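You operate a simulated robot arm through the tools that you are given. There is no shell and no other tool. Be economical: measure what you need, move in short steps, check, and stop when the job is done.

You run a simulated robot arm. Do the job below in one go: nothing can be reset, and whatever is moved stays where it is left.

## Task
Unlock the chest, lay the size S belt pack on the tool case and lock up again.
Fine: The belts are in the top drawer.

Only the result counts: the job must be done as asked and must still hold three seconds after the hand-in. Knocking over, shifting, dropping, spilling or breaking anything else fails it.

## Robot
A 7-joint arm with a two-finger parallel gripper on a trunk, on a base that drives. Base frame: it is fixed to the floor where the robot stands at the start and does not move with it; the origin is under the middle of the robot, x ahead of it, y to its left, z up. Readings come in m, rad, newtons and seconds.
Its first joint turns from -2.897 to 2.897 rad. Places, roughly: lock knob [0.7, 0, 0.9]; top chest drawer [0.8, -0.1, 0.8]; top of the tool case [1.1, 0.2, 1]. Payload 3.43 kg.
The tool frame sits at the grasp point between the pads (the TCP): z along the fingers, y along the line on which they close. The tips reach 0.034 m beyond it. The gripper opens to 0.128 m. The fingers are 0.024 m wide and 0.012 m thick; the gripper's body (0.048 by 0.13 m) begins 0.096 m behind the TCP.
Orientation is that of the tool frame in the base frame, as a unit quaternion [x, y, z, w]. With the fingers straight down and closing along the base's y, the tool's x points along the base's -x, its y along +y and its z along -z.

## Interface
- The arm moves only by the tool move_arm. Its arguments are lists of equal length, an entry for each row: "turn": the turn, a rotation vector about the base's x, y, z in rad, a list of three; "travel": the shift along the base's x, y, z in mm, a list of three; "gripper": the finger opening in mm, from 0 to 128. In form: {"turn": [[wx, wy, wz], ...], "travel": [[x, y, z], ...], "gripper": [gripper, ...]}. A call has 1 to 10 rows; each row shifts and turns the commanded pose from where the row before left it. Each row takes 0.2 s and may step no farther than 0.05 m and 0.15 rad from the row before; otherwise, or with a gripper value out of range, the whole call is refused. A pose out of reach is approached as far as the arm can. The call stops where the force on the tool passes 70 N (or 10 N more than at its start, if that is more) or the arm is blocked; 0.2 s more then pass. Each finger travels about 0.153 m/s and halts on what it meets, pressing with about 40 N; the grip force reading is that of the motor and also rises with nothing between the fingers. The clock runs only during rows and for 0.2 s after the last one: add rows that do not move to give the fingers time. The reply holds the time, the measured pose of the TCP, the force on the tool along the base axes, the opening and the grip force, in the units named above and with some noise, with the torque about the TCP (base axes, N m) and any sound that the robot's microphone picked up, and new pictures: "views" is both (left out), scene, wrist or none.
- Cameras (640 x 400 px; columns grow to the right, rows downward): "scene" is now at [0.1861, 0.1909, 1.3687]; the picture's right is [-0.52, -0.85, 0.01], its down [-0.47, 0.28, -0.83] and it looks along [0.71, -0.44, -0.55] (base axes); focal length 256 px, centre (320, 200). "wrist" rides on the gripper at [0.076, -0.011, -0.16] in the tool frame; the picture's right is [0.15, 0.99, 0.00], its down [-0.88, 0.13, -0.46] and it looks along [-0.45, 0.07, 0.89] (tool axes); focal length 234 px, centre (320, 200). There is no depth. A picture from a camera that has moved, and an enlarged one, comes with that camera's place and axes in the base frame and with its lens.
- roll_base(legs): drives the robot by 1 to 6 legs, each [ahead, turn to the left] in m and rad, along the robot's own axes; the way and the turn of a leg run together, so that a leg with both is an arc; at most 1.5 m and 3.142 rad a leg. The arm and the cameras ride along, it lands a little off, and it stops where it bumps. It gives what a move gives, and a new picture of the scene camera.
- aim_head(pan, tilt): turns the head with the scene camera to pan (to the left, within 2.094 rad either way) and tilt (down, from -0.506 to 1.204), counted from straight ahead of the robot. It gives what a move gives, and a new picture of the scene camera.
- inspect(camera, box): a new picture of the part [left, top, right, bottom] of that camera's present view, enlarged. It takes no simulated time.
- close_job(): hands the job in; it is judged then, once.

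Work in short steps. Places have to be worked out from the pictures, the camera data and where the tool is seen: move nearer, look again, correct. Check each grasp and each placing, and mend what went wrong. You have 120 turns and 260 pictures in all, those below and enlarged ones among them. Open the gripper and draw the arm clear of the work before you hand the job in, unless the task says otherwise; then end with one line.

The tools are called after ">>>" by a JSON object that holds its "method" and its "body". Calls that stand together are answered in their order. move_arm: Moves the arm, as the interface text tells. Its arguments: {"type":"object","properties":{"turn":{"type":"array","items":{"type":"array","items":{"type":"number"}}},"travel":{"type":"array","items":{"type":"array","items":{"type":"number"}}},"gripper":{"type":"array","items":{"type":"number"}},"views":{"type":"string","enum":["both","scene","wrist","none"]}},"required":["turn","travel","gripper"]} The other tools are called the same way: roll_base (legs) drives the base; aim_head (pan, tilt) turns the head that bears the scene camera; inspect (camera, box) takes an enlarged picture of a part of a camera's view; close_job () hands the job in.

At the start:

```text
clock: 0.0
eef_pos: [0.5498, 0.1916, 1.24]
tool_rot: [0.0, 1.0, 0.001, -0.001]
contact_force: [-0.8, -0.3, 0.3]
ft_torque: [-0.01, -0.02, 0.0]
finger_gap: 0.1281
grasp_force: 0.1
robot x, y, heading: [-0.0021, 0.0001, -0.001]
head pan, tilt: [-0.548, 0.571]
```

scene: 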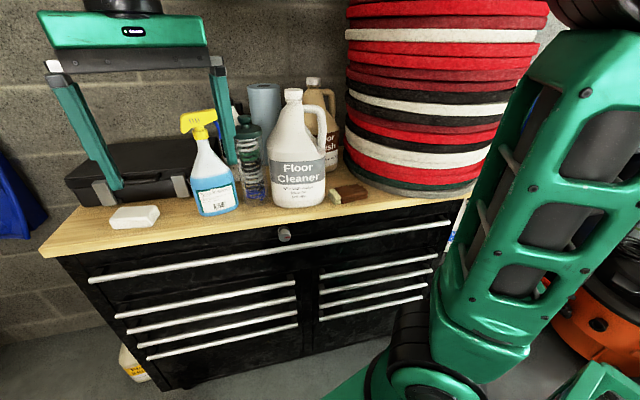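
wrist: 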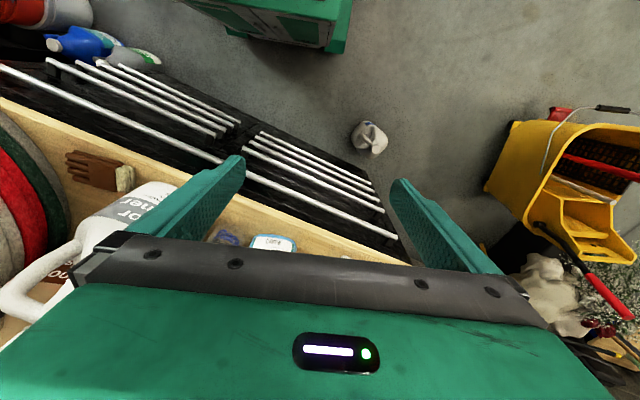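

The knob shows at about pixel (284,235), which fits roughly [0.69, -0.01, 0.9]. I'll look closer at the knob and at the tool case.

>>> {"method": "inspect", "body": {"camera": "scene", "box": [244, 210, 324, 260]}}

>>> {"method": "inspect", "body": {"camera": "scene", "box": [30, 100, 350, 300]}}

```text
8.00 times, centred on (284, 235) of scene
camera zoom: at [0.1861, 0.1909, 1.3687], right [-0.52, -0.85, 0.01], down [-0.47, 0.28, -0.83], along [0.71, -0.44, -0.55], focal length 2046 px, centre (608, -80)
```

zoom: 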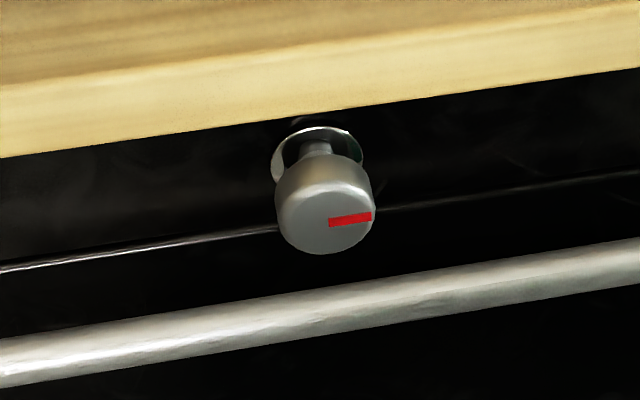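

```text
2.00 times, centred on (190, 200) of scene
camera zoom: at [0.1861, 0.1909, 1.3687], right [-0.52, -0.85, 0.01], down [-0.47, 0.28, -0.83], along [0.71, -0.44, -0.55], focal length 511 px, centre (580, 200)
```

zoom: 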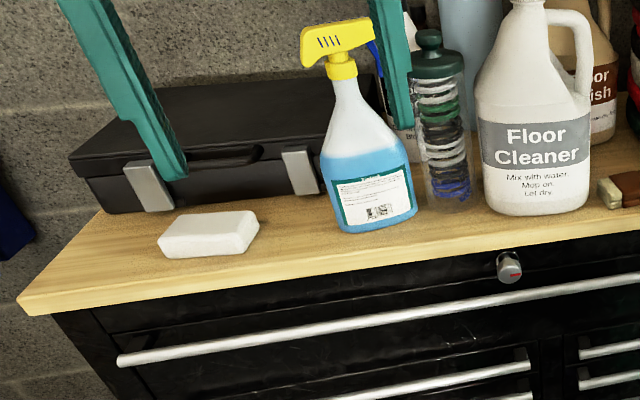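

The chest front is yawed about -0.31 rad, and the knob is round with its red mark horizontal. Before backing and turning the base I'll check the floor on both sides.

>>> {"method": "aim_head", "body": {"pan": 2.0, "tilt": 0.8}}

>>> {"method": "aim_head", "body": {"pan": -2.0, "tilt": 0.8}}

```text
clock: 2.3
eef_pos: [0.5335, 0.1904, 1.2458]
tool_rot: [0.001, 1.0, 0.0, 0.006]
contact_force: [0.8, -0.5, -0.1]
ft_torque: [-0.01, 0.06, -0.02]
finger_gap: 0.1281
grasp_force: 0.1
robot x, y, heading: [0.0013, 0.0068, -0.0]
head pan, tilt: [2.0, 0.799]
camera scene: at [0.0761, 0.3106, 1.3507], right [0.91, 0.42, -0.01], down [0.29, -0.65, -0.7], along [-0.3, 0.63, -0.71], focal length 256 px, centre (320, 200)
```

scene: 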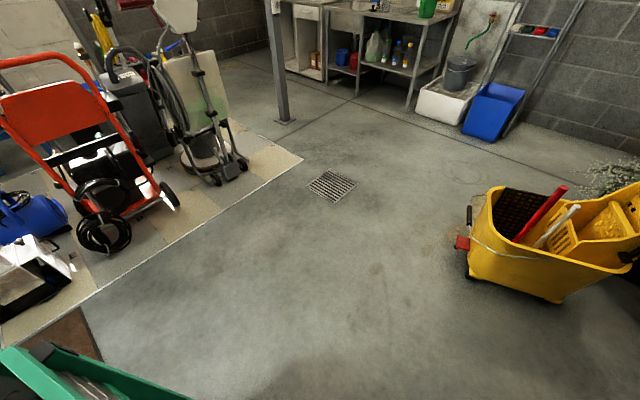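

```text
clock: 5.6
eef_pos: [0.5324, 0.1914, 1.2463]
tool_rot: [0.0, 1.0, 0.001, 0.007]
contact_force: [0.3, 0.1, 0.3]
ft_torque: [0.0, 0.01, -0.04]
finger_gap: 0.1281
grasp_force: 0.1
robot x, y, heading: [0.0041, 0.0022, 0.005]
head pan, tilt: [-2.0, 0.799]
camera scene: at [0.0761, 0.1639, 1.3507], right [-0.91, 0.42, 0.01], down [0.29, 0.65, -0.7], along [-0.3, -0.63, -0.71], focal length 256 px, centre (320, 200)
```

scene: 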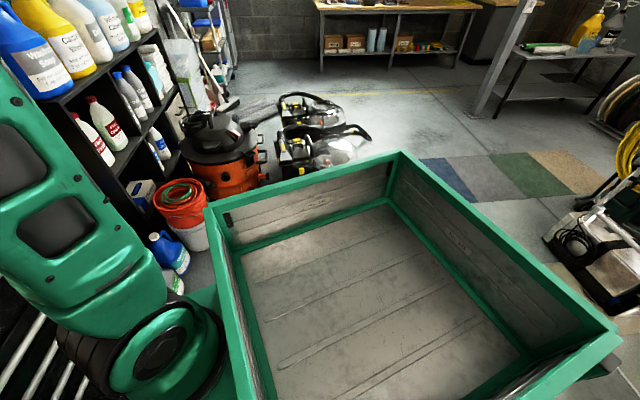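

There is room behind and beside the robot. I'll back 0.13 m, turn to square up with the chest, and then look at the front.

>>> {"method": "roll_base", "body": {"legs": [[-0.13, 0], [0, -0.313]]}}

>>> {"method": "aim_head", "body": {"pan": 0.2, "tilt": 0.6}}

```text
clock: 7.9
eef_pos: [0.4393, 0.023, 1.2451]
tool_rot: [0.152, 0.988, -0.002, 0.006]
contact_force: [-0.6, 0.8, 0.0]
ft_torque: [-0.01, -0.02, -0.03]
finger_gap: 0.1282
grasp_force: 0.1
robot x, y, heading: [-0.1289, 0.0045, -0.308]
head pan, tilt: [-2.0, 0.799]
camera scene: at [-0.004, 0.1366, 1.3507], right [-0.74, 0.67, 0.01], down [0.47, 0.54, -0.7], along [-0.48, -0.51, -0.71], focal length 256 px, centre (320, 200)
```

scene: 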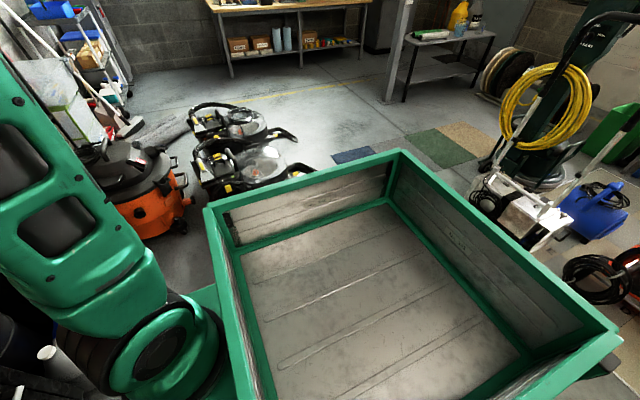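

```text
clock: 10.0
eef_pos: [0.4232, 0.028, 1.2523]
tool_rot: [0.152, 0.988, -0.002, 0.012]
contact_force: [-0.5, 0.4, 0.1]
ft_torque: [0.0, -0.02, 0.0]
finger_gap: 0.128
grasp_force: 0.0
robot x, y, heading: [-0.1244, 0.0079, -0.31]
head pan, tilt: [0.201, 0.6]
camera scene: at [0.1381, 0.1871, 1.3659], right [-0.1, -0.99, 0.0], down [-0.57, 0.06, -0.82], along [0.81, -0.08, -0.58], focal length 256 px, centre (320, 200)
```

scene: 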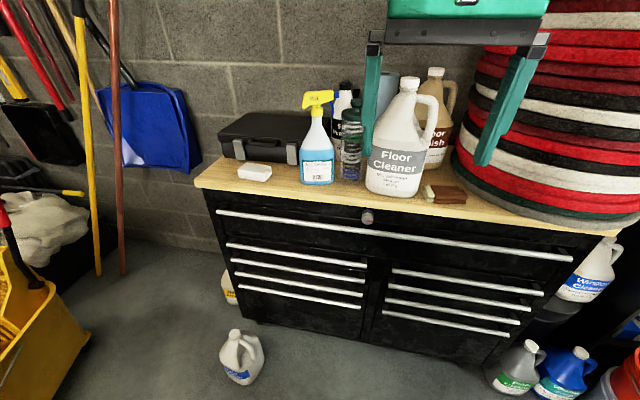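

The base is now squared up at heading -0.31. I'll tip the gripper to horizontal, pointing into the chest, while lowering it to a stand-off before the knob.

>>> {"method": "move_arm", "body": {"turn": [[-0.0436, -0.136, 0], [-0.0436, -0.136, 0], [-0.0436, -0.136, 0], [-0.0436, -0.136, 0], [-0.0436, -0.136, 0], [-0.0436, -0.136, 0], [-0.0436, -0.136, 0], [-0.0436, -0.136, 0], [-0.0436, -0.136, 0], [-0.0436, -0.136, 0]], "travel": [[10, 1, -30], [10, 1, -30], [10, 1, -30], [10, 1, -30], [10, 1, -30], [10, 1, -30], [10, 1, -30], [10, 1, -30], [10, 1, -30], [10, 1, -30]], "gripper": [80, 80, 80, 80, 80, 80, 80, 80, 80, 80]}}

```text
clock: 12.4
eef_pos: [0.4976, 0.0818, 0.9568]
tool_rot: [0.213, 0.814, 0.036, 0.539]
contact_force: [1.3, -0.3, -0.8]
ft_torque: [-0.03, 0.0, -0.04]
finger_gap: 0.0798
grasp_force: 0.0
out of reach, approached as far as the arm can: row 9
robot x, y, heading: [-0.1255, 0.0082, -0.306]
head pan, tilt: [0.201, 0.6]
stopped in row 10: the arm was blocked; the commanded pose is now the measured one
camera scene: at [0.1392, 0.1881, 1.3657], right [-0.1, -1.0, 0.0], down [-0.57, 0.06, -0.82], along [0.81, -0.08, -0.58], focal length 256 px, centre (320, 200)
camera wrist: at [0.3267, 0.1277, 0.9549], right [0.25, 0.95, 0.16], down [-0.08, -0.14, 0.99], along [0.96, -0.26, 0.04], focal length 234 px, centre (320, 200)
```

scene: 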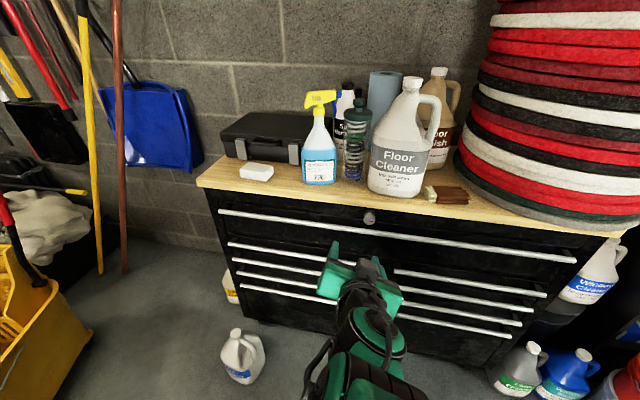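
wrist: 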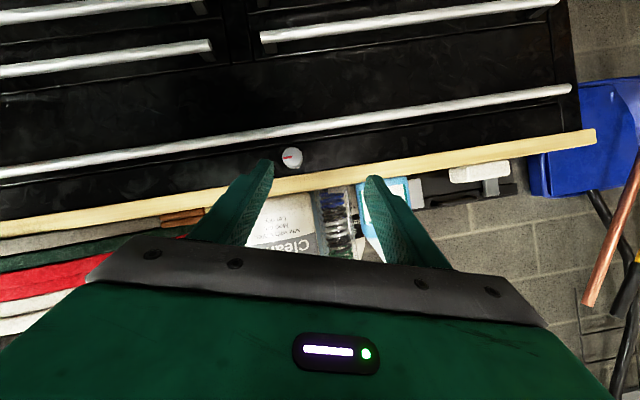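

The arm ran into a joint limit because the target is too close in, with the tool still 25° below horizontal. I'll back the base 0.2 m so the forearm can lie flatter, then finish the tilt while reaching forward.

>>> {"method": "roll_base", "body": {"legs": [[-0.2, 0]]}}

>>> {"method": "move_arm", "body": {"turn": [[0, 0, 0], [0, 0, 0], [0, 0, 0], [0, 0, 0]], "travel": [[45, -15, 0], [45, -15, 0], [45, -15, 0], [45, -15, 0]], "gripper": [80, 80, 80, 80], "views": "none"}}

```text
clock: 14.0
eef_pos: [0.3045, 0.1428, 0.9568]
tool_rot: [0.211, 0.815, 0.038, 0.539]
contact_force: [-0.4, 0.3, 0.5]
ft_torque: [-0.01, -0.02, -0.01]
finger_gap: 0.0801
grasp_force: 0.1
robot x, y, heading: [-0.3161, 0.0653, -0.3]
head pan, tilt: [0.201, 0.6]
camera scene: at [-0.0539, 0.248, 1.3659], right [-0.1, -0.99, 0.0], down [-0.57, 0.06, -0.82], along [0.81, -0.08, -0.58], focal length 256 px, centre (320, 200)
```

scene: 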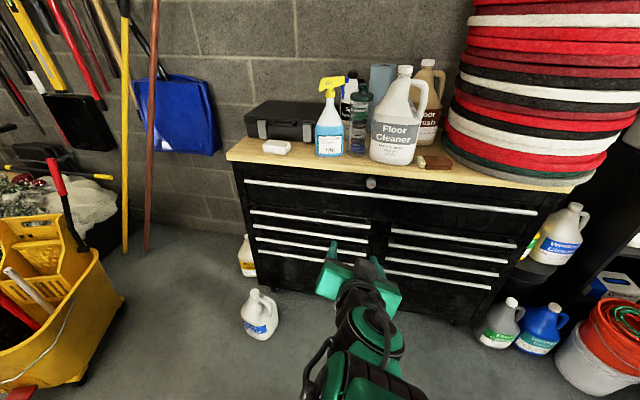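

```text
clock: 14.6
eef_pos: [0.306, 0.1782, 0.9593]
tool_rot: [0.186, 0.839, 0.11, 0.499]
contact_force: [-0.4, 0.6, 1.2]
ft_torque: [-0.04, -0.03, -0.03]
finger_gap: 0.0801
grasp_force: 0.1
robot x, y, heading: [-0.3223, 0.0658, -0.302]
head pan, tilt: [0.201, 0.6]
stopped in row 2: the arm was blocked; the commanded pose is now the measured one
```

The arm is stuck at a limit with its heading drifted. I'll rise, tip the tool back down, and reach forward to get it free.

>>> {"method": "move_arm", "body": {"turn": [[0, 0.14, 0], [0, 0.14, 0], [0, 0.14, 0], [0, 0.14, 0], [0, 0, 0], [0, 0, 0], [0, 0, 0], [0, 0, 0]], "travel": [[0, 0, 40], [0, 0, 40], [0, 0, 40], [20, -6, 20], [42, -14, 0], [42, -14, 0], [42, -14, 0], [42, -14, 0]], "gripper": [80, 80, 80, 80, 80, 80, 80, 80], "views": "scene"}}

```text
clock: 16.4
eef_pos: [0.496, 0.1133, 1.1]
tool_rot: [0.21, 0.944, 0.053, 0.248]
contact_force: [-0.2, 0.1, 1.7]
ft_torque: [-0.02, -0.02, -0.03]
finger_gap: 0.0798
grasp_force: 0.0
robot x, y, heading: [-0.3141, 0.0665, -0.306]
head pan, tilt: [0.201, 0.6]
camera scene: at [-0.0541, 0.2481, 1.366], right [-0.1, -0.99, 0.0], down [-0.57, 0.06, -0.82], along [0.81, -0.08, -0.58], focal length 256 px, centre (320, 200)
```

scene: 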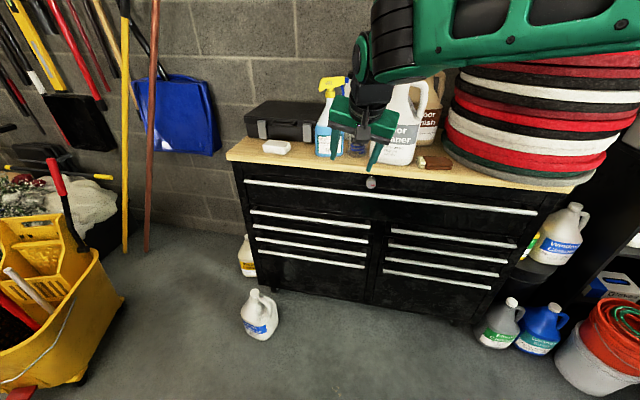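

The arm is free now. The remaining turn to target works out at rotvec (-0.546,-0.966,-0.041), so I'll go to a stand-off about 0.1 m before the knob.

>>> {"method": "move_arm", "body": {"turn": [[-0.068, -0.121, -0.005], [-0.068, -0.121, -0.005], [-0.068, -0.121, -0.005], [-0.068, -0.121, -0.005], [-0.068, -0.121, -0.005], [-0.068, -0.121, -0.005], [-0.068, -0.121, -0.005], [-0.068, -0.121, -0.005]], "travel": [[13, -11, -26], [13, -11, -26], [13, -11, -26], [13, -11, -26], [13, -11, -26], [13, -11, -26], [13, -11, -26], [13, -11, -26]], "gripper": [80, 80, 80, 80, 80, 80, 80, 80]}}

```text
clock: 18.2
eef_pos: [0.5996, 0.0273, 0.8905]
tool_rot: [0.106, 0.698, -0.107, 0.7]
contact_force: [-0.1, -0.4, 0.1]
ft_torque: [0.01, 0.02, 0.08]
finger_gap: 0.0802
grasp_force: 0.2
robot x, y, heading: [-0.317, 0.0648, -0.308]
head pan, tilt: [0.201, 0.6]
camera scene: at [-0.0537, 0.2476, 1.366], right [-0.1, -0.99, 0.0], down [-0.57, 0.06, -0.82], along [0.81, -0.08, -0.58], focal length 256 px, centre (320, 200)
camera wrist: at [0.4441, 0.0637, 0.8147], right [0.29, 0.94, -0.15], down [-0.4, 0.26, 0.88], along [0.87, -0.2, 0.45], focal length 234 px, centre (320, 200)
```

scene: 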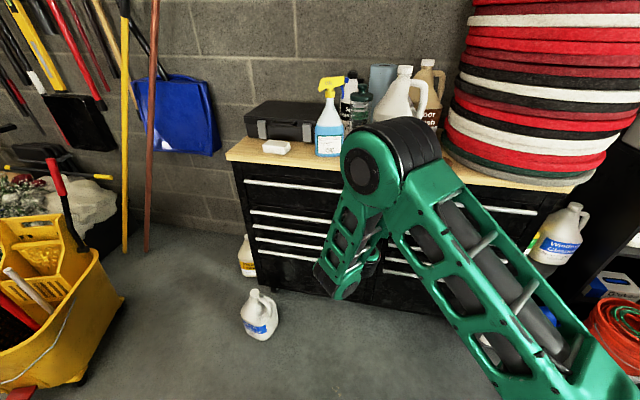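
wrist: 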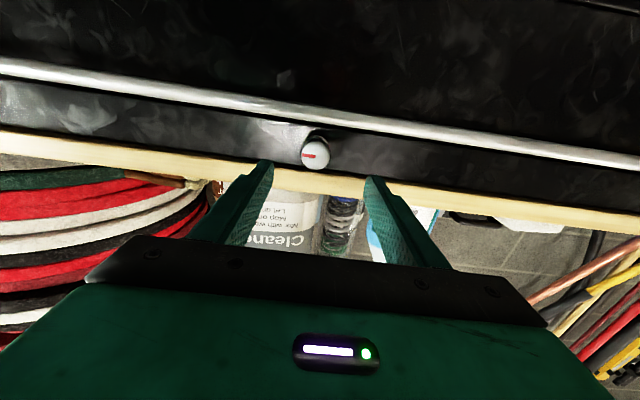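

Orientation is good. Intersecting the wrist and scene rays gives the knob face at about (0.700, -0.009, 0.893). I'll zoom in to check the clearances.

>>> {"method": "inspect", "body": {"camera": "wrist", "box": [240, 90, 400, 190]}}

```text
4.00 times, centred on (320, 140) of wrist
camera zoom: at [0.4441, 0.0637, 0.8147], right [0.29, 0.94, -0.15], down [-0.4, 0.26, 0.88], along [0.87, -0.2, 0.45], focal length 937 px, centre (320, 440)
```

zoom: 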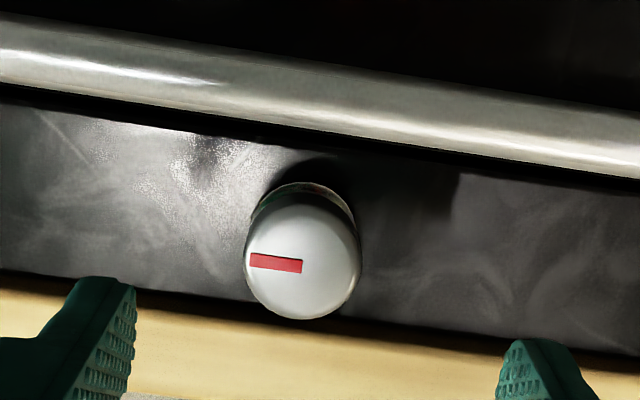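

The knob is about 33 mm across and sticks out about 39 mm. The wood overhangs about 15 mm and sits 22 mm above the knob axis, and the handle is 43 mm below. I'll approach so the tips overlap the knob by about 15 mm, then close.

>>> {"method": "move_arm", "body": {"turn": [[0, 0, 0], [0, 0, 0], [0, 0, 0], [0, 0, 0], [0, 0, 0]], "travel": [[20, -7, 1], [20, -8, 1], [20, -8, 1], [20, -8, 0], [0, 0, 0]], "gripper": [80, 80, 80, 80, 80]}}

```text
clock: 19.4
eef_pos: [0.6796, -0.0037, 0.8941]
tool_rot: [0.108, 0.699, -0.105, 0.7]
contact_force: [-0.1, -0.4, -0.1]
ft_torque: [0.0, 0.02, 0.02]
finger_gap: 0.08
grasp_force: 0.1
robot x, y, heading: [-0.3126, 0.0673, -0.311]
head pan, tilt: [0.201, 0.6]
camera scene: at [-0.0533, 0.2479, 1.3659], right [-0.1, -0.99, 0.0], down [-0.57, 0.06, -0.82], along [0.81, -0.08, -0.58], focal length 256 px, centre (320, 200)
camera wrist: at [0.5243, 0.0332, 0.8183], right [0.29, 0.94, -0.14], down [-0.4, 0.26, 0.88], along [0.87, -0.2, 0.45], focal length 234 px, centre (320, 200)
```

scene: 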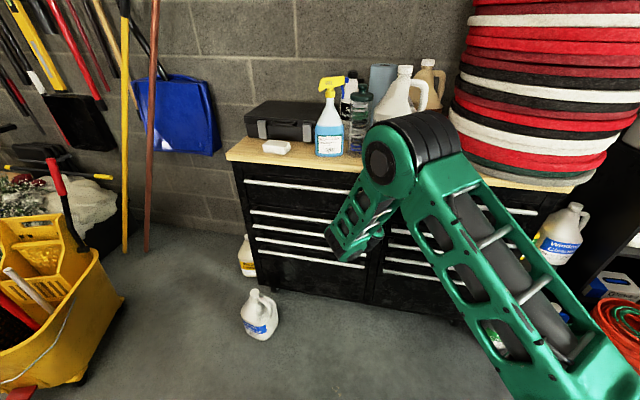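
wrist: 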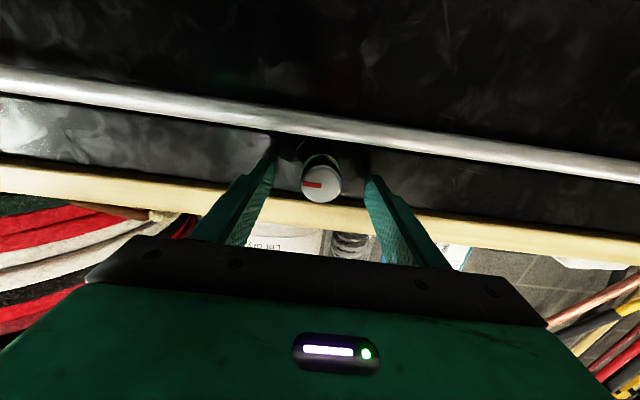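

The knob is re-measured at (0.700,-0.0095,0.894), well centred between the fingers. I'll push in 3 mm and close.

>>> {"method": "move_arm", "body": {"turn": [[0, 0, 0], [0, 0, 0], [0, 0, 0], [0, 0, 0]], "travel": [[3, -1, 0], [0, 0, 0], [0, 0, 0], [0, 0, 0]], "gripper": [50, 20, 20, 20], "views": "wrist"}}

```text
clock: 20.4
eef_pos: [0.6828, -0.0042, 0.8956]
tool_rot: [0.107, 0.698, -0.104, 0.7]
contact_force: [8.5, 9.5, 0.5]
ft_torque: [0.04, -0.02, 0.31]
finger_gap: 0.0331
grasp_force: 45.3
robot x, y, heading: [-0.3167, 0.064, -0.301]
head pan, tilt: [0.201, 0.6]
camera wrist: at [0.5276, 0.0327, 0.819], right [0.29, 0.95, -0.14], down [-0.4, 0.26, 0.88], along [0.87, -0.2, 0.45], focal length 234 px, centre (320, 200)
```

wrist: 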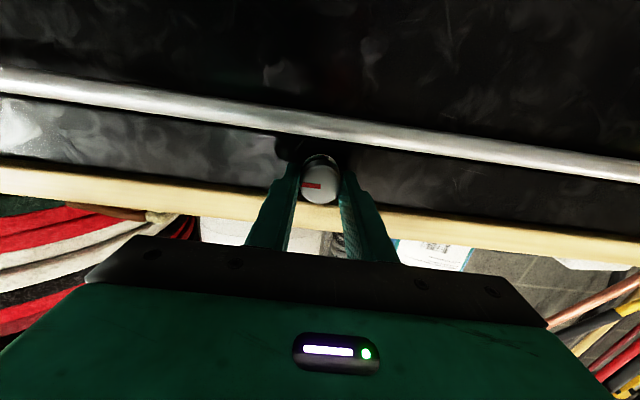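

The grip is firm at 33 mm. I'll try counter-clockwise first (mark towards 12 o'clock) by 0.2 rad and read the torque.

>>> {"method": "move_arm", "body": {"turn": [[-0.0953, 0.0302, 0], [-0.0953, 0.0302, 0], [0, 0, 0]], "travel": [[0, 0, 0], [0, 0, 0], [0, 0, 0]], "gripper": [20, 20, 20], "views": "wrist"}}

```text
clock: 21.2
eef_pos: [0.6824, -0.0038, 0.8944]
tool_rot: [0.035, 0.706, -0.174, 0.686]
contact_force: [18.0, 18.7, 2.5]
ft_torque: [0.12, 0.24, 0.54]
finger_gap: 0.0336
grasp_force: 44.9
robot x, y, heading: [-0.3146, 0.0649, -0.304]
head pan, tilt: [0.201, 0.6]
camera wrist: at [0.5232, 0.0188, 0.8227], right [0.28, 0.9, -0.34], down [-0.35, 0.42, 0.84], along [0.9, -0.12, 0.43], focal length 234 px, centre (320, 200)
```

wrist: 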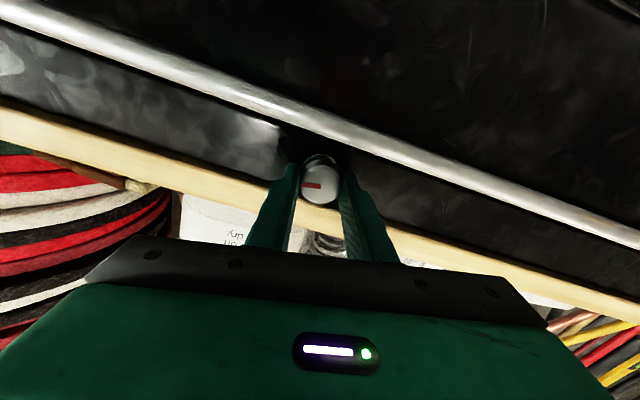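

The knob follows the gripper with little torque. I'll go on counter-clockwise, nudging 2 mm left to relieve the side force.

>>> {"method": "move_arm", "body": {"turn": [[0, 0, 0], [-0.0953, 0.0302, 0], [-0.0953, 0.0302, 0], [-0.0953, 0.0302, 0], [-0.0953, 0.0302, 0], [0, 0, 0]], "travel": [[0.6, 1.9, 0], [0, 0, 0], [0, 0, 0], [0, 0, 0], [0, 0, 0], [0, 0, 0]], "gripper": [20, 20, 20, 20, 20, 20], "views": "wrist"}}

```text
clock: 22.6
eef_pos: [0.6823, -0.0023, 0.8951]
tool_rot: [-0.105, 0.7, -0.307, 0.636]
contact_force: [7.5, 17.9, 4.4]
ft_torque: [0.02, -0.07, 0.46]
finger_gap: 0.0337
grasp_force: 44.7
robot x, y, heading: [-0.3167, 0.0622, -0.302]
head pan, tilt: [0.201, 0.6]
camera wrist: at [0.5157, -0.0049, 0.8384], right [0.22, 0.7, -0.68], down [-0.26, 0.71, 0.66], along [0.94, 0.03, 0.33], focal length 234 px, centre (320, 200)
```

wrist: 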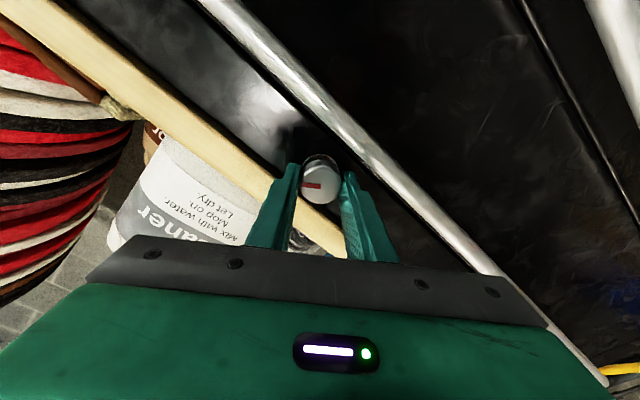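

It's still turning freely at 0.6 rad. I'll continue in small steps and watch force and sound.

>>> {"method": "move_arm", "body": {"turn": [[-0.0953, 0.0302, 0], [-0.0953, 0.0302, 0], [-0.0953, 0.0302, 0], [-0.0953, 0.0302, 0], [-0.0953, 0.0302, 0], [0, 0, 0]], "travel": [[0, 0, 0], [0, 0, 0], [0, 0, 0], [0, 0, 0], [0, 0, 0], [0, 0, 0]], "gripper": [20, 20, 20, 20, 20, 20], "views": "wrist"}}

```text
clock: 24.0
eef_pos: [0.6823, -0.0084, 0.8908]
tool_rot: [-0.275, 0.656, -0.455, 0.536]
contact_force: [-19.7, -8.0, -37.7]
ft_torque: [0.43, 1.39, -1.48]
finger_gap: 0.0334
grasp_force: 44.8
robot x, y, heading: [-0.3141, 0.0656, -0.306]
head pan, tilt: [0.201, 0.6]
camera wrist: at [0.5082, -0.0275, 0.8684], right [0.09, 0.31, -0.95], down [-0.17, 0.94, 0.29], along [0.98, 0.14, 0.13], focal length 234 px, centre (320, 200)
```

wrist: 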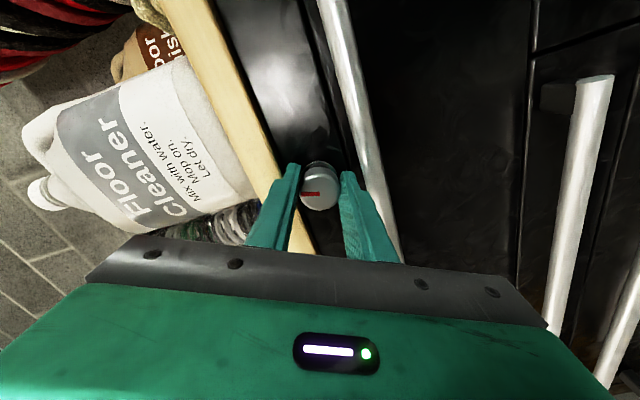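

The upper finger seems to be pressing on the wood edge at about 63° of turn. I'll open just a little, draw straight back, and look at the mark.

>>> {"method": "move_arm", "body": {"turn": [[0, 0, 0], [0, 0, 0], [0, 0, 0], [0, 0, 0]], "travel": [[0, 0, 0], [-9.5, 3, 0], [-19, 6, 0], [-19, 6, 0]], "gripper": [37, 37, 37, 37], "views": "wrist"}}

>>> {"method": "inspect", "body": {"camera": "wrist", "box": [240, 90, 400, 190]}}

```text
clock: 24.6
eef_pos: [0.6656, 0.0045, 0.9056]
tool_rot: [-0.274, 0.652, -0.453, 0.543]
contact_force: [-7.5, 16.2, -20.4]
ft_torque: [0.51, 0.87, 0.38]
finger_gap: 0.0532
grasp_force: 12.1
robot x, y, heading: [-0.3147, 0.0644, -0.304]
head pan, tilt: [0.201, 0.6]
stopped in row 2: the force on the tool passed its limit at 87 N (the readings are from after the stop); the commanded pose is now the measured one
camera wrist: at [0.493, -0.0176, 0.8802], right [0.1, 0.31, -0.95], down [-0.19, 0.94, 0.29], along [0.98, 0.15, 0.15], focal length 234 px, centre (320, 200)
```

wrist: 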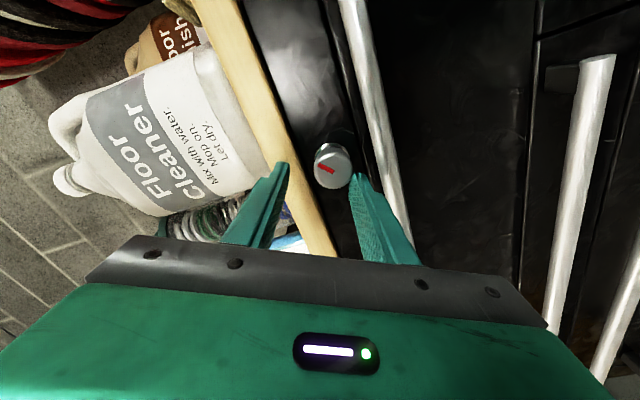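

```text
4.00 times, centred on (320, 140) of wrist
camera zoom: at [0.493, -0.0176, 0.8802], right [0.1, 0.31, -0.95], down [-0.19, 0.94, 0.29], along [0.98, 0.15, 0.15], focal length 937 px, centre (320, 440)
```

zoom: 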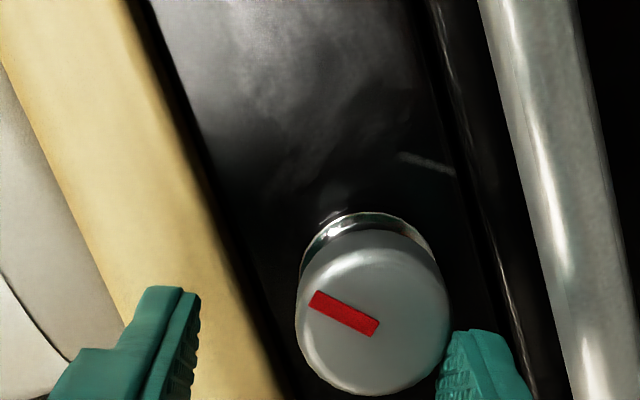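

The mark is now about 49° above horizontal, so I need to regrasp and turn it another ~40°. I'll back off, roll the gripper back to level and open it.

>>> {"method": "move_arm", "body": {"turn": [[0, 0, 0], [0, 0, 0], [0.13, -0.041, 0], [0.13, -0.041, 0], [0.13, -0.041, 0], [0.13, -0.041, 0], [0.13, -0.041, 0], [0.13, -0.041, 0], [0.13, -0.041, 0], [0.13, -0.041, 0]], "travel": [[-20, 6, -4], [-28, 9, -8], [0, 0, 0], [0, 0, 0], [0, 0, 0], [0, 0, 0], [0, 0, 0], [0, 0, 0], [0, 0, 0], [0, 0, 0]], "gripper": [53, 53, 80, 80, 80, 80, 80, 80, 80, 80], "views": "wrist"}}

>>> {"method": "inspect", "body": {"camera": "wrist", "box": [240, 90, 400, 190]}}

```text
clock: 26.8
eef_pos: [0.6193, 0.0117, 0.8962]
tool_rot: [0.111, 0.698, -0.112, 0.698]
contact_force: [0.5, -0.2, 0.5]
ft_torque: [-0.03, 0.0, 0.01]
finger_gap: 0.0799
grasp_force: 0.1
robot x, y, heading: [-0.3158, 0.0662, -0.302]
head pan, tilt: [0.201, 0.6]
camera wrist: at [0.4659, 0.0504, 0.8195], right [0.31, 0.94, -0.15], down [-0.39, 0.27, 0.88], along [0.87, -0.21, 0.45], focal length 234 px, centre (320, 200)
```

wrist: 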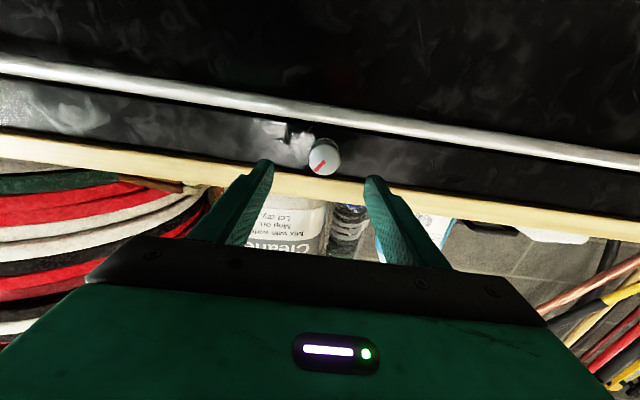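

```text
4.00 times, centred on (320, 140) of wrist
camera zoom: at [0.4659, 0.0504, 0.8195], right [0.31, 0.94, -0.15], down [-0.39, 0.27, 0.88], along [0.87, -0.21, 0.45], focal length 937 px, centre (320, 440)
```

zoom: 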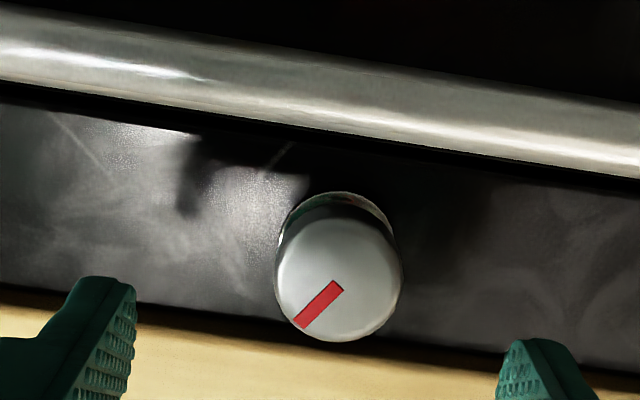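

The knob is confirmed at (0.700,-0.0085,0.8935). I'll approach again level, close, and look at the readings.

>>> {"method": "move_arm", "body": {"turn": [[0, 0, 0], [0, 0, 0], [0, 0, 0], [0, 0, 0], [0, 0, 0], [0, 0, 0], [0, 0, 0]], "travel": [[20.5, -4.7, -1], [20.5, -4.7, -1], [20.5, -4.7, -1], [0, 0, 0], [0, 0, 0], [0, 0, 0], [0, 0, 0]], "gripper": [80, 80, 80, 50, 20, 20, 20], "views": "none"}}

>>> {"method": "move_arm", "body": {"turn": [[-0.0953, 0.0302, 0], [-0.0953, 0.0302, 0], [-0.0953, 0.0302, 0], [-0.0953, 0.0302, 0], [-0.0953, 0.0302, 0], [-0.0953, 0.0302, 0], [0, 0, 0]], "travel": [[0, 0, 0], [0, 0, 0], [0, 0, 0], [0, 0, 0], [0, 0, 0], [0, 0, 0], [0, 0, 0]], "gripper": [20, 20, 20, 20, 20, 20, 20], "views": "wrist"}}

```text
clock: 28.4
eef_pos: [0.6821, -0.0028, 0.8926]
tool_rot: [0.111, 0.698, -0.112, 0.698]
contact_force: [-1.7, -9.6, 1.1]
ft_torque: [0.04, 0.1, -0.29]
finger_gap: 0.0333
grasp_force: 45.2
robot x, y, heading: [-0.3154, 0.0621, -0.304]
head pan, tilt: [0.201, 0.6]
```

```text
clock: 30.0
eef_pos: [0.6811, -0.0028, 0.8924]
tool_rot: [-0.102, 0.698, -0.315, 0.635]
contact_force: [-1.0, -22.9, 2.9]
ft_torque: [0.08, 0.25, -0.81]
finger_gap: 0.0335
grasp_force: 44.9
robot x, y, heading: [-0.3163, 0.0713, -0.302]
head pan, tilt: [0.201, 0.6]
camera wrist: at [0.5153, -0.0041, 0.8353], right [0.23, 0.69, -0.68], down [-0.25, 0.72, 0.65], along [0.94, 0.02, 0.34], focal length 234 px, centre (320, 200)
```

wrist: 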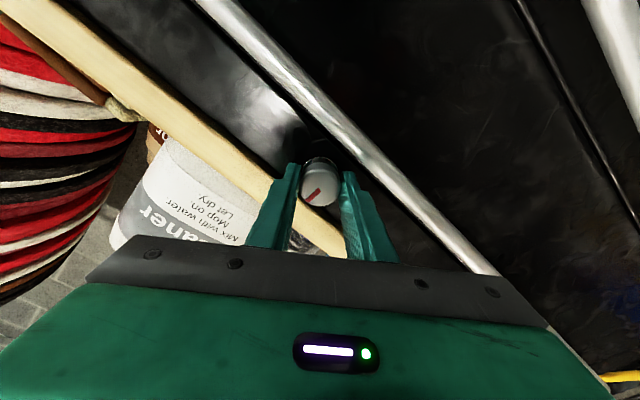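

The mark is near 83° with no stop or click yet. I'll turn another 0.2 rad.

>>> {"method": "move_arm", "body": {"turn": [[-0.0953, 0.0302, 0], [-0.0953, 0.0302, 0], [0, 0, 0]], "travel": [[0, 0, 0], [0, 0, 0], [0, 0, 0]], "gripper": [20, 20, 20], "views": "none"}}

>>> {"method": "inspect", "body": {"camera": "wrist", "box": [240, 110, 400, 210]}}

```text
clock: 30.8
eef_pos: [0.6824, -0.0024, 0.8922]
tool_rot: [-0.173, 0.684, -0.375, 0.601]
contact_force: [4.5, -25.7, 2.8]
ft_torque: [0.61, 0.05, -0.8]
finger_gap: 0.0335
grasp_force: 44.5
robot x, y, heading: [-0.3162, 0.062, -0.303]
head pan, tilt: [0.201, 0.6]
```

```text
4.00 times, centred on (320, 160) of wrist
camera zoom: at [0.5119, -0.0138, 0.8467], right [0.18, 0.55, -0.81], down [-0.21, 0.83, 0.51], along [0.96, 0.08, 0.27], focal length 937 px, centre (320, 360)
```

zoom: 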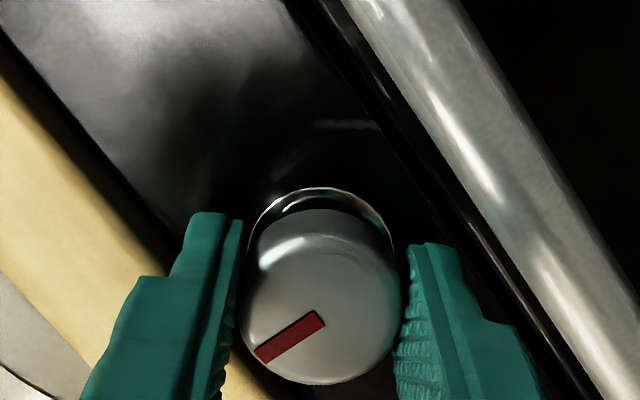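

The torque about the axis jumped to 0.57 Nm with the mark straight up, which looks like the end stop. I'll release gently, back off, and test the drawer.

>>> {"method": "move_arm", "body": {"turn": [[0, 0, 0], [0, 0, 0], [0, 0, 0], [0, 0, 0], [0.13, -0.041, 0], [0.13, -0.041, 0], [0.13, -0.041, 0], [0.13, -0.041, 0], [0.13, -0.041, 0], [0.13, -0.041, 0]], "travel": [[0, 0, 0], [0, 0, 0], [-20, 6, 0], [-30, 10, 0], [0, 0, 0], [0, 0, 0], [0, 0, 0], [0, 0, 0], [0, 0, 0], [0, 0, 0]], "gripper": [39, 39, 39, 39, 60, 60, 60, 60, 60, 60], "views": "wrist"}}

>>> {"method": "inspect", "body": {"camera": "wrist", "box": [240, 90, 400, 190]}}

```text
clock: 33.0
eef_pos: [0.6306, 0.0147, 0.8922]
tool_rot: [0.117, 0.697, -0.104, 0.699]
contact_force: [0.4, -1.0, 0.9]
ft_torque: [0.0, 0.01, 0.0]
finger_gap: 0.0601
grasp_force: 0.0
robot x, y, heading: [-0.3123, 0.0684, -0.308]
head pan, tilt: [0.201, 0.6]
camera wrist: at [0.4776, 0.0543, 0.816], right [0.31, 0.94, -0.13], down [-0.4, 0.25, 0.88], along [0.86, -0.22, 0.45], focal length 234 px, centre (320, 200)
```

wrist: 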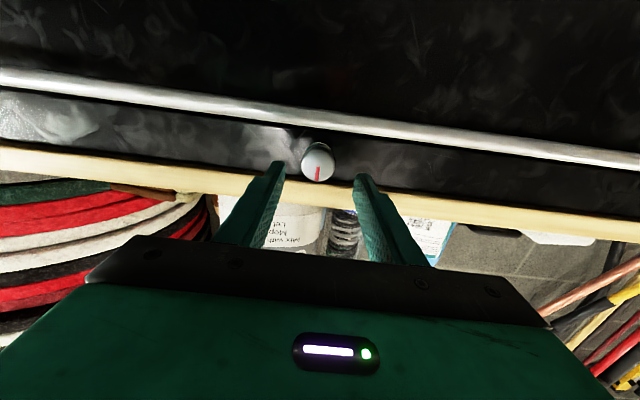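

```text
4.00 times, centred on (320, 140) of wrist
camera zoom: at [0.4776, 0.0543, 0.816], right [0.31, 0.94, -0.13], down [-0.4, 0.25, 0.88], along [0.86, -0.22, 0.45], focal length 937 px, centre (320, 440)
```

zoom: 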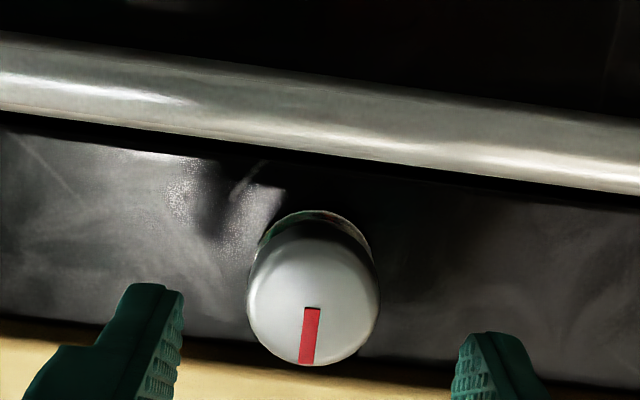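

The mark is straight up. The handle is triangulated at 0.662 m along the chest normal and z≈0.8495. I'll roll the fingers vertical and move to a stand-off, about 85 mm right of the knob.

>>> {"method": "move_arm", "body": {"turn": [[-0.142, 0.0451, 0], [-0.142, 0.0451, 0], [-0.142, 0.0451, 0], [-0.142, 0.0451, 0], [-0.142, 0.0451, 0], [-0.142, 0.0451, 0], [-0.142, 0.0451, 0], [-0.142, 0.0451, 0], [-0.142, 0.0451, 0], [-0.142, 0.0451, 0]], "travel": [[-18, 6, 0], [-15, 5, 0], [0, -5, -4], [0, -10, -5], [0, -13, -6], [0, -13, -6], [2, -13, -6], [3, -13, -6], [3, -13, -6], [2, -13, -4]], "gripper": [60, 60, 60, 60, 60, 60, 60, 60, 60, 60], "views": "both"}}

```text
clock: 35.2
eef_pos: [0.6091, -0.0685, 0.8484]
tool_rot: [-0.389, 0.588, -0.551, 0.446]
contact_force: [-0.4, -0.3, 0.4]
ft_torque: [0.02, 0.02, 0.01]
finger_gap: 0.0599
grasp_force: 0.1
robot x, y, heading: [-0.3199, 0.0641, -0.311]
head pan, tilt: [0.201, 0.6]
camera scene: at [-0.0532, 0.2478, 1.3659], right [-0.1, -0.99, 0.0], down [-0.57, 0.06, -0.82], along [0.81, -0.08, -0.58], focal length 256 px, centre (320, 200)
camera wrist: at [0.4342, -0.0932, 0.8526], right [-0.01, -0.05, -1.0], down [-0.17, 0.98, -0.05], along [0.99, 0.17, -0.02], focal length 234 px, centre (320, 200)
```

scene: 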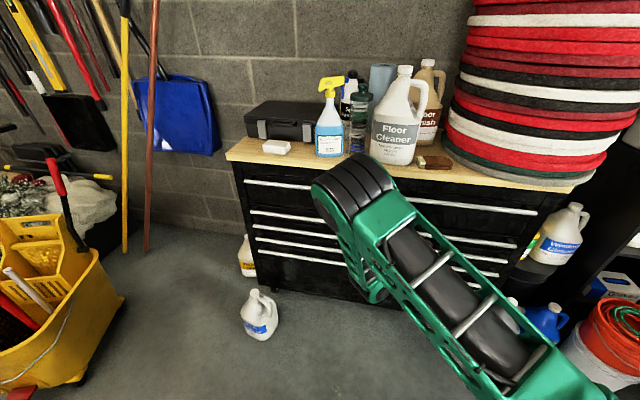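
wrist: 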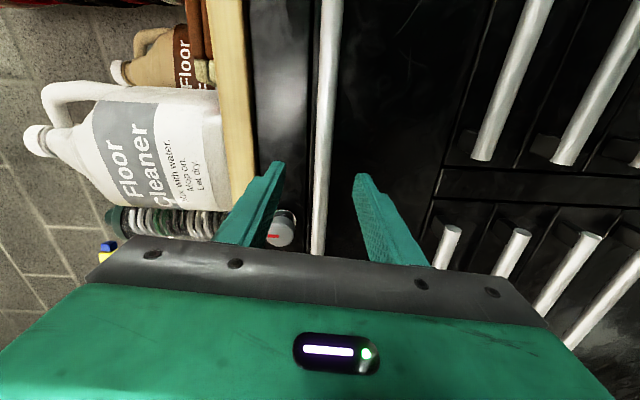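

The handle lies between the fingers, about 3 mm low. I'll advance 50 mm along the normal and close on the bar.

>>> {"method": "move_arm", "body": {"turn": [[-0.067, 0.021, 0], [0, 0, 0], [0, 0, 0], [0, 0, 0], [0, 0, 0], [0, 0, 0], [0, 0, 0]], "travel": [[16, -5, -3], [16, -5, 0], [16, -5, 0], [0, 0, 0], [0, 0, 0], [0, 0, 0], [0, 0, 0]], "gripper": [60, 60, 60, 60, 10, 10, 10], "views": "wrist"}}

```text
clock: 36.8
eef_pos: [0.6575, -0.0844, 0.8467]
tool_rot: [-0.41, 0.573, -0.568, 0.425]
contact_force: [2.8, 1.2, 4.7]
ft_torque: [-1.12, 0.34, 0.18]
finger_gap: 0.017
grasp_force: 44.7
robot x, y, heading: [-0.3171, 0.067, -0.302]
head pan, tilt: [0.201, 0.6]
camera wrist: at [0.4826, -0.1082, 0.8553], right [-0.03, -0.12, -0.99], down [-0.17, 0.98, -0.11], along [0.99, 0.16, -0.05], focal length 234 px, centre (320, 200)
```

wrist: 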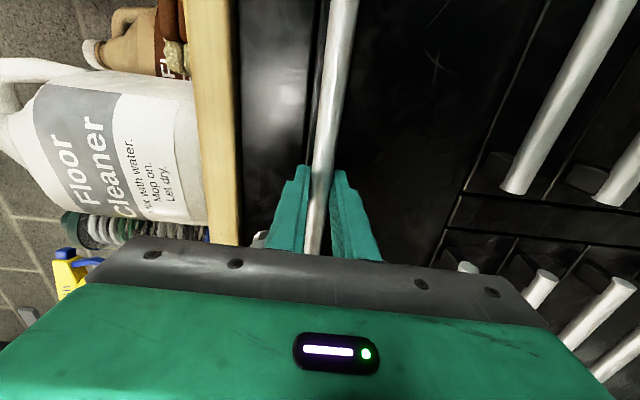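

The bar is gripped at 17 mm. I'll test-pull 30 mm with the arm.

>>> {"method": "move_arm", "body": {"turn": [[0, 0, 0], [0, 0, 0], [0, 0, 0], [0, 0, 0]], "travel": [[-9.5, 3, 0], [-9.5, 3, 0], [-9.5, 3, 0], [0, 0, 0]], "gripper": [10, 10, 10, 10], "views": "wrist"}}

```text
clock: 37.8
eef_pos: [0.6268, -0.0754, 0.8466]
tool_rot: [-0.41, 0.573, -0.567, 0.426]
contact_force: [-2.2, -1.8, 7.6]
ft_torque: [-1.08, 0.27, 0.25]
finger_gap: 0.017
grasp_force: 45.1
robot x, y, heading: [-0.3164, 0.0668, -0.302]
head pan, tilt: [0.201, 0.6]
camera wrist: at [0.4536, -0.0988, 0.8553], right [-0.03, -0.12, -0.99], down [-0.17, 0.98, -0.11], along [0.99, 0.16, -0.05], focal length 234 px, centre (320, 200)
```

wrist: 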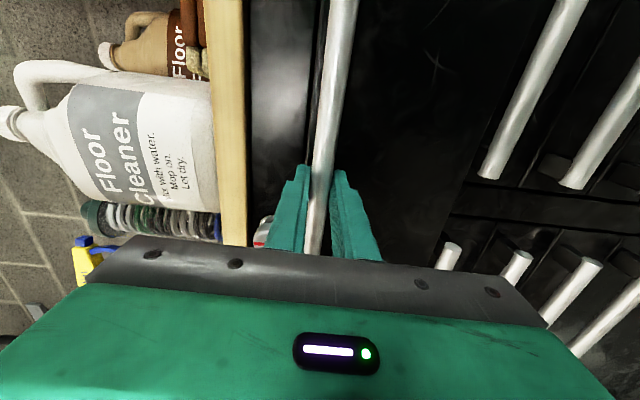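

The force stays low, so the drawer is unlocked and moving. I'll pull it 0.1 m more with the arm and then 0.18 m with the base.

>>> {"method": "move_arm", "body": {"turn": [[0, 0, 0], [0, 0, 0], [0, 0, 0], [0, 0, 0], [0, 0, 0], [0, 0, 0]], "travel": [[-19, 6, 0], [-19, 6, 0], [-19, 6, 0], [-19, 6, 0], [-19, 6, 0], [0, 0, 0]], "gripper": [10, 10, 10, 10, 10, 10], "views": "scene"}}

>>> {"method": "roll_base", "body": {"legs": [[-0.18, 0]]}}

```text
clock: 39.2
eef_pos: [0.534, -0.0435, 0.8473]
tool_rot: [-0.408, 0.573, -0.568, 0.427]
contact_force: [-3.0, -8.3, 13.5]
ft_torque: [-1.12, 0.14, -0.31]
finger_gap: 0.0171
grasp_force: 45.5
robot x, y, heading: [-0.3172, 0.0674, -0.304]
head pan, tilt: [0.201, 0.6]
camera scene: at [-0.0537, 0.2477, 1.3661], right [-0.1, -0.99, 0.0], down [-0.57, 0.06, -0.82], along [0.81, -0.08, -0.58], focal length 256 px, centre (320, 200)
```

scene: 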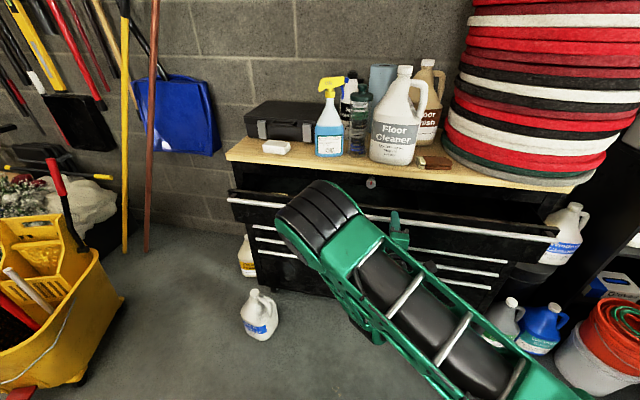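

```text
clock: 40.7
eef_pos: [0.3657, 0.0099, 0.8469]
tool_rot: [-0.41, 0.572, -0.567, 0.428]
contact_force: [-2.7, -13.8, 23.1]
ft_torque: [-1.11, 0.07, -0.26]
finger_gap: 0.0171
grasp_force: 45.1
robot x, y, heading: [-0.4862, 0.1173, -0.303]
head pan, tilt: [0.201, 0.6]
camera scene: at [-0.2241, 0.3009, 1.3662], right [-0.1, -0.99, 0.0], down [-0.57, 0.06, -0.82], along [0.81, -0.08, -0.58], focal length 256 px, centre (320, 200)
```

scene: 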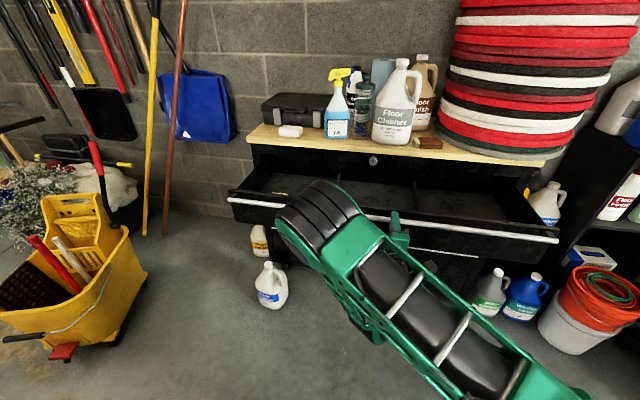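

The drawer is open about 0.31 m. I'll zoom in on its inside.

>>> {"method": "inspect", "body": {"camera": "scene", "box": [220, 130, 380, 230]}}

>>> {"method": "inspect", "body": {"camera": "scene", "box": [360, 150, 560, 275]}}

```text
4.00 times, centred on (300, 180) of scene
camera zoom: at [-0.2241, 0.3009, 1.3662], right [-0.1, -0.99, 0.0], down [-0.57, 0.06, -0.82], along [0.81, -0.08, -0.58], focal length 1023 px, centre (400, 280)
```

zoom: 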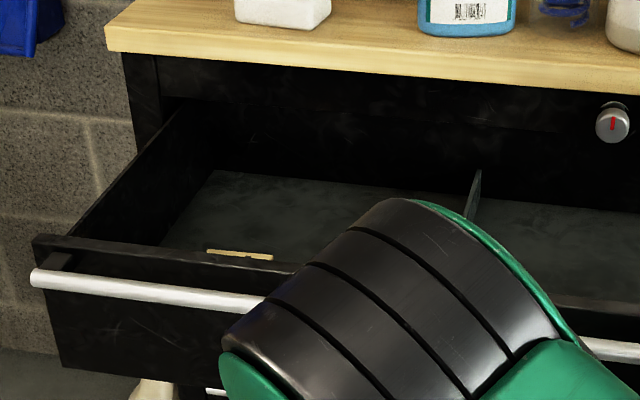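

```text
3.20 times, centred on (460, 212) of scene
camera zoom: at [-0.2241, 0.3009, 1.3662], right [-0.1, -0.99, 0.0], down [-0.57, 0.06, -0.82], along [0.81, -0.08, -0.58], focal length 818 px, centre (-128, 160)
```

zoom: 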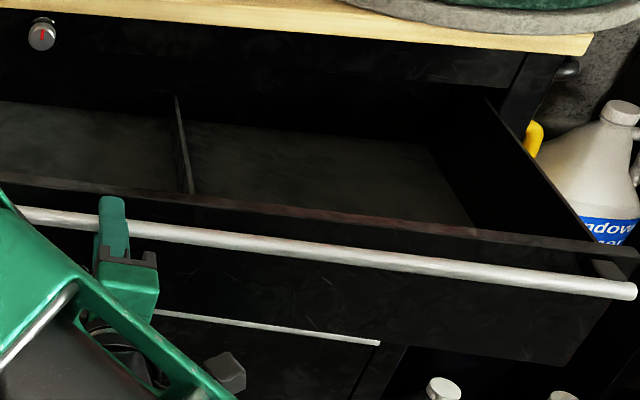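

Parts of the drawer are hidden by the arm and the drawer front. I'll let go of the handle, back off and rise so I can look in from above.

>>> {"method": "move_arm", "body": {"turn": [[0, 0, 0], [0, 0, 0], [0, 0, 0], [0, 0, 0], [0, 0, 0], [0, 0, 0], [0, 0, 0], [0, 0, 0], [0, 0, 0]], "travel": [[0, 0, 0], [0, 0, 0], [-19, 6, 0], [-28, 9, 0], [-10, 3, 30], [0, 0, 45], [0, 0, 45], [0, 0, 45], [0, 0, 45]], "gripper": [40, 40, 40, 40, 40, 40, 40, 40, 40], "views": "scene"}}

```text
clock: 42.7
eef_pos: [0.3, 0.0316, 1.0675]
tool_rot: [0.407, -0.569, 0.571, -0.43]
contact_force: [0.7, 0.1, 0.3]
ft_torque: [0.02, -0.04, -0.05]
finger_gap: 0.04
grasp_force: 0.1
robot x, y, heading: [-0.485, 0.1171, -0.304]
head pan, tilt: [0.201, 0.6]
camera scene: at [-0.2227, 0.3015, 1.3658], right [-0.1, -0.99, 0.0], down [-0.57, 0.06, -0.82], along [0.81, -0.08, -0.58], focal length 256 px, centre (320, 200)
```

scene: 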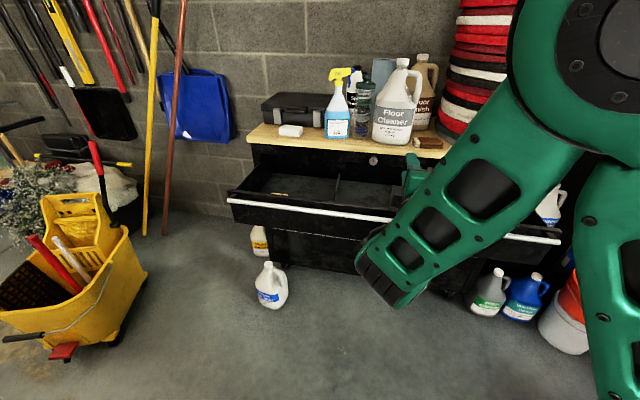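

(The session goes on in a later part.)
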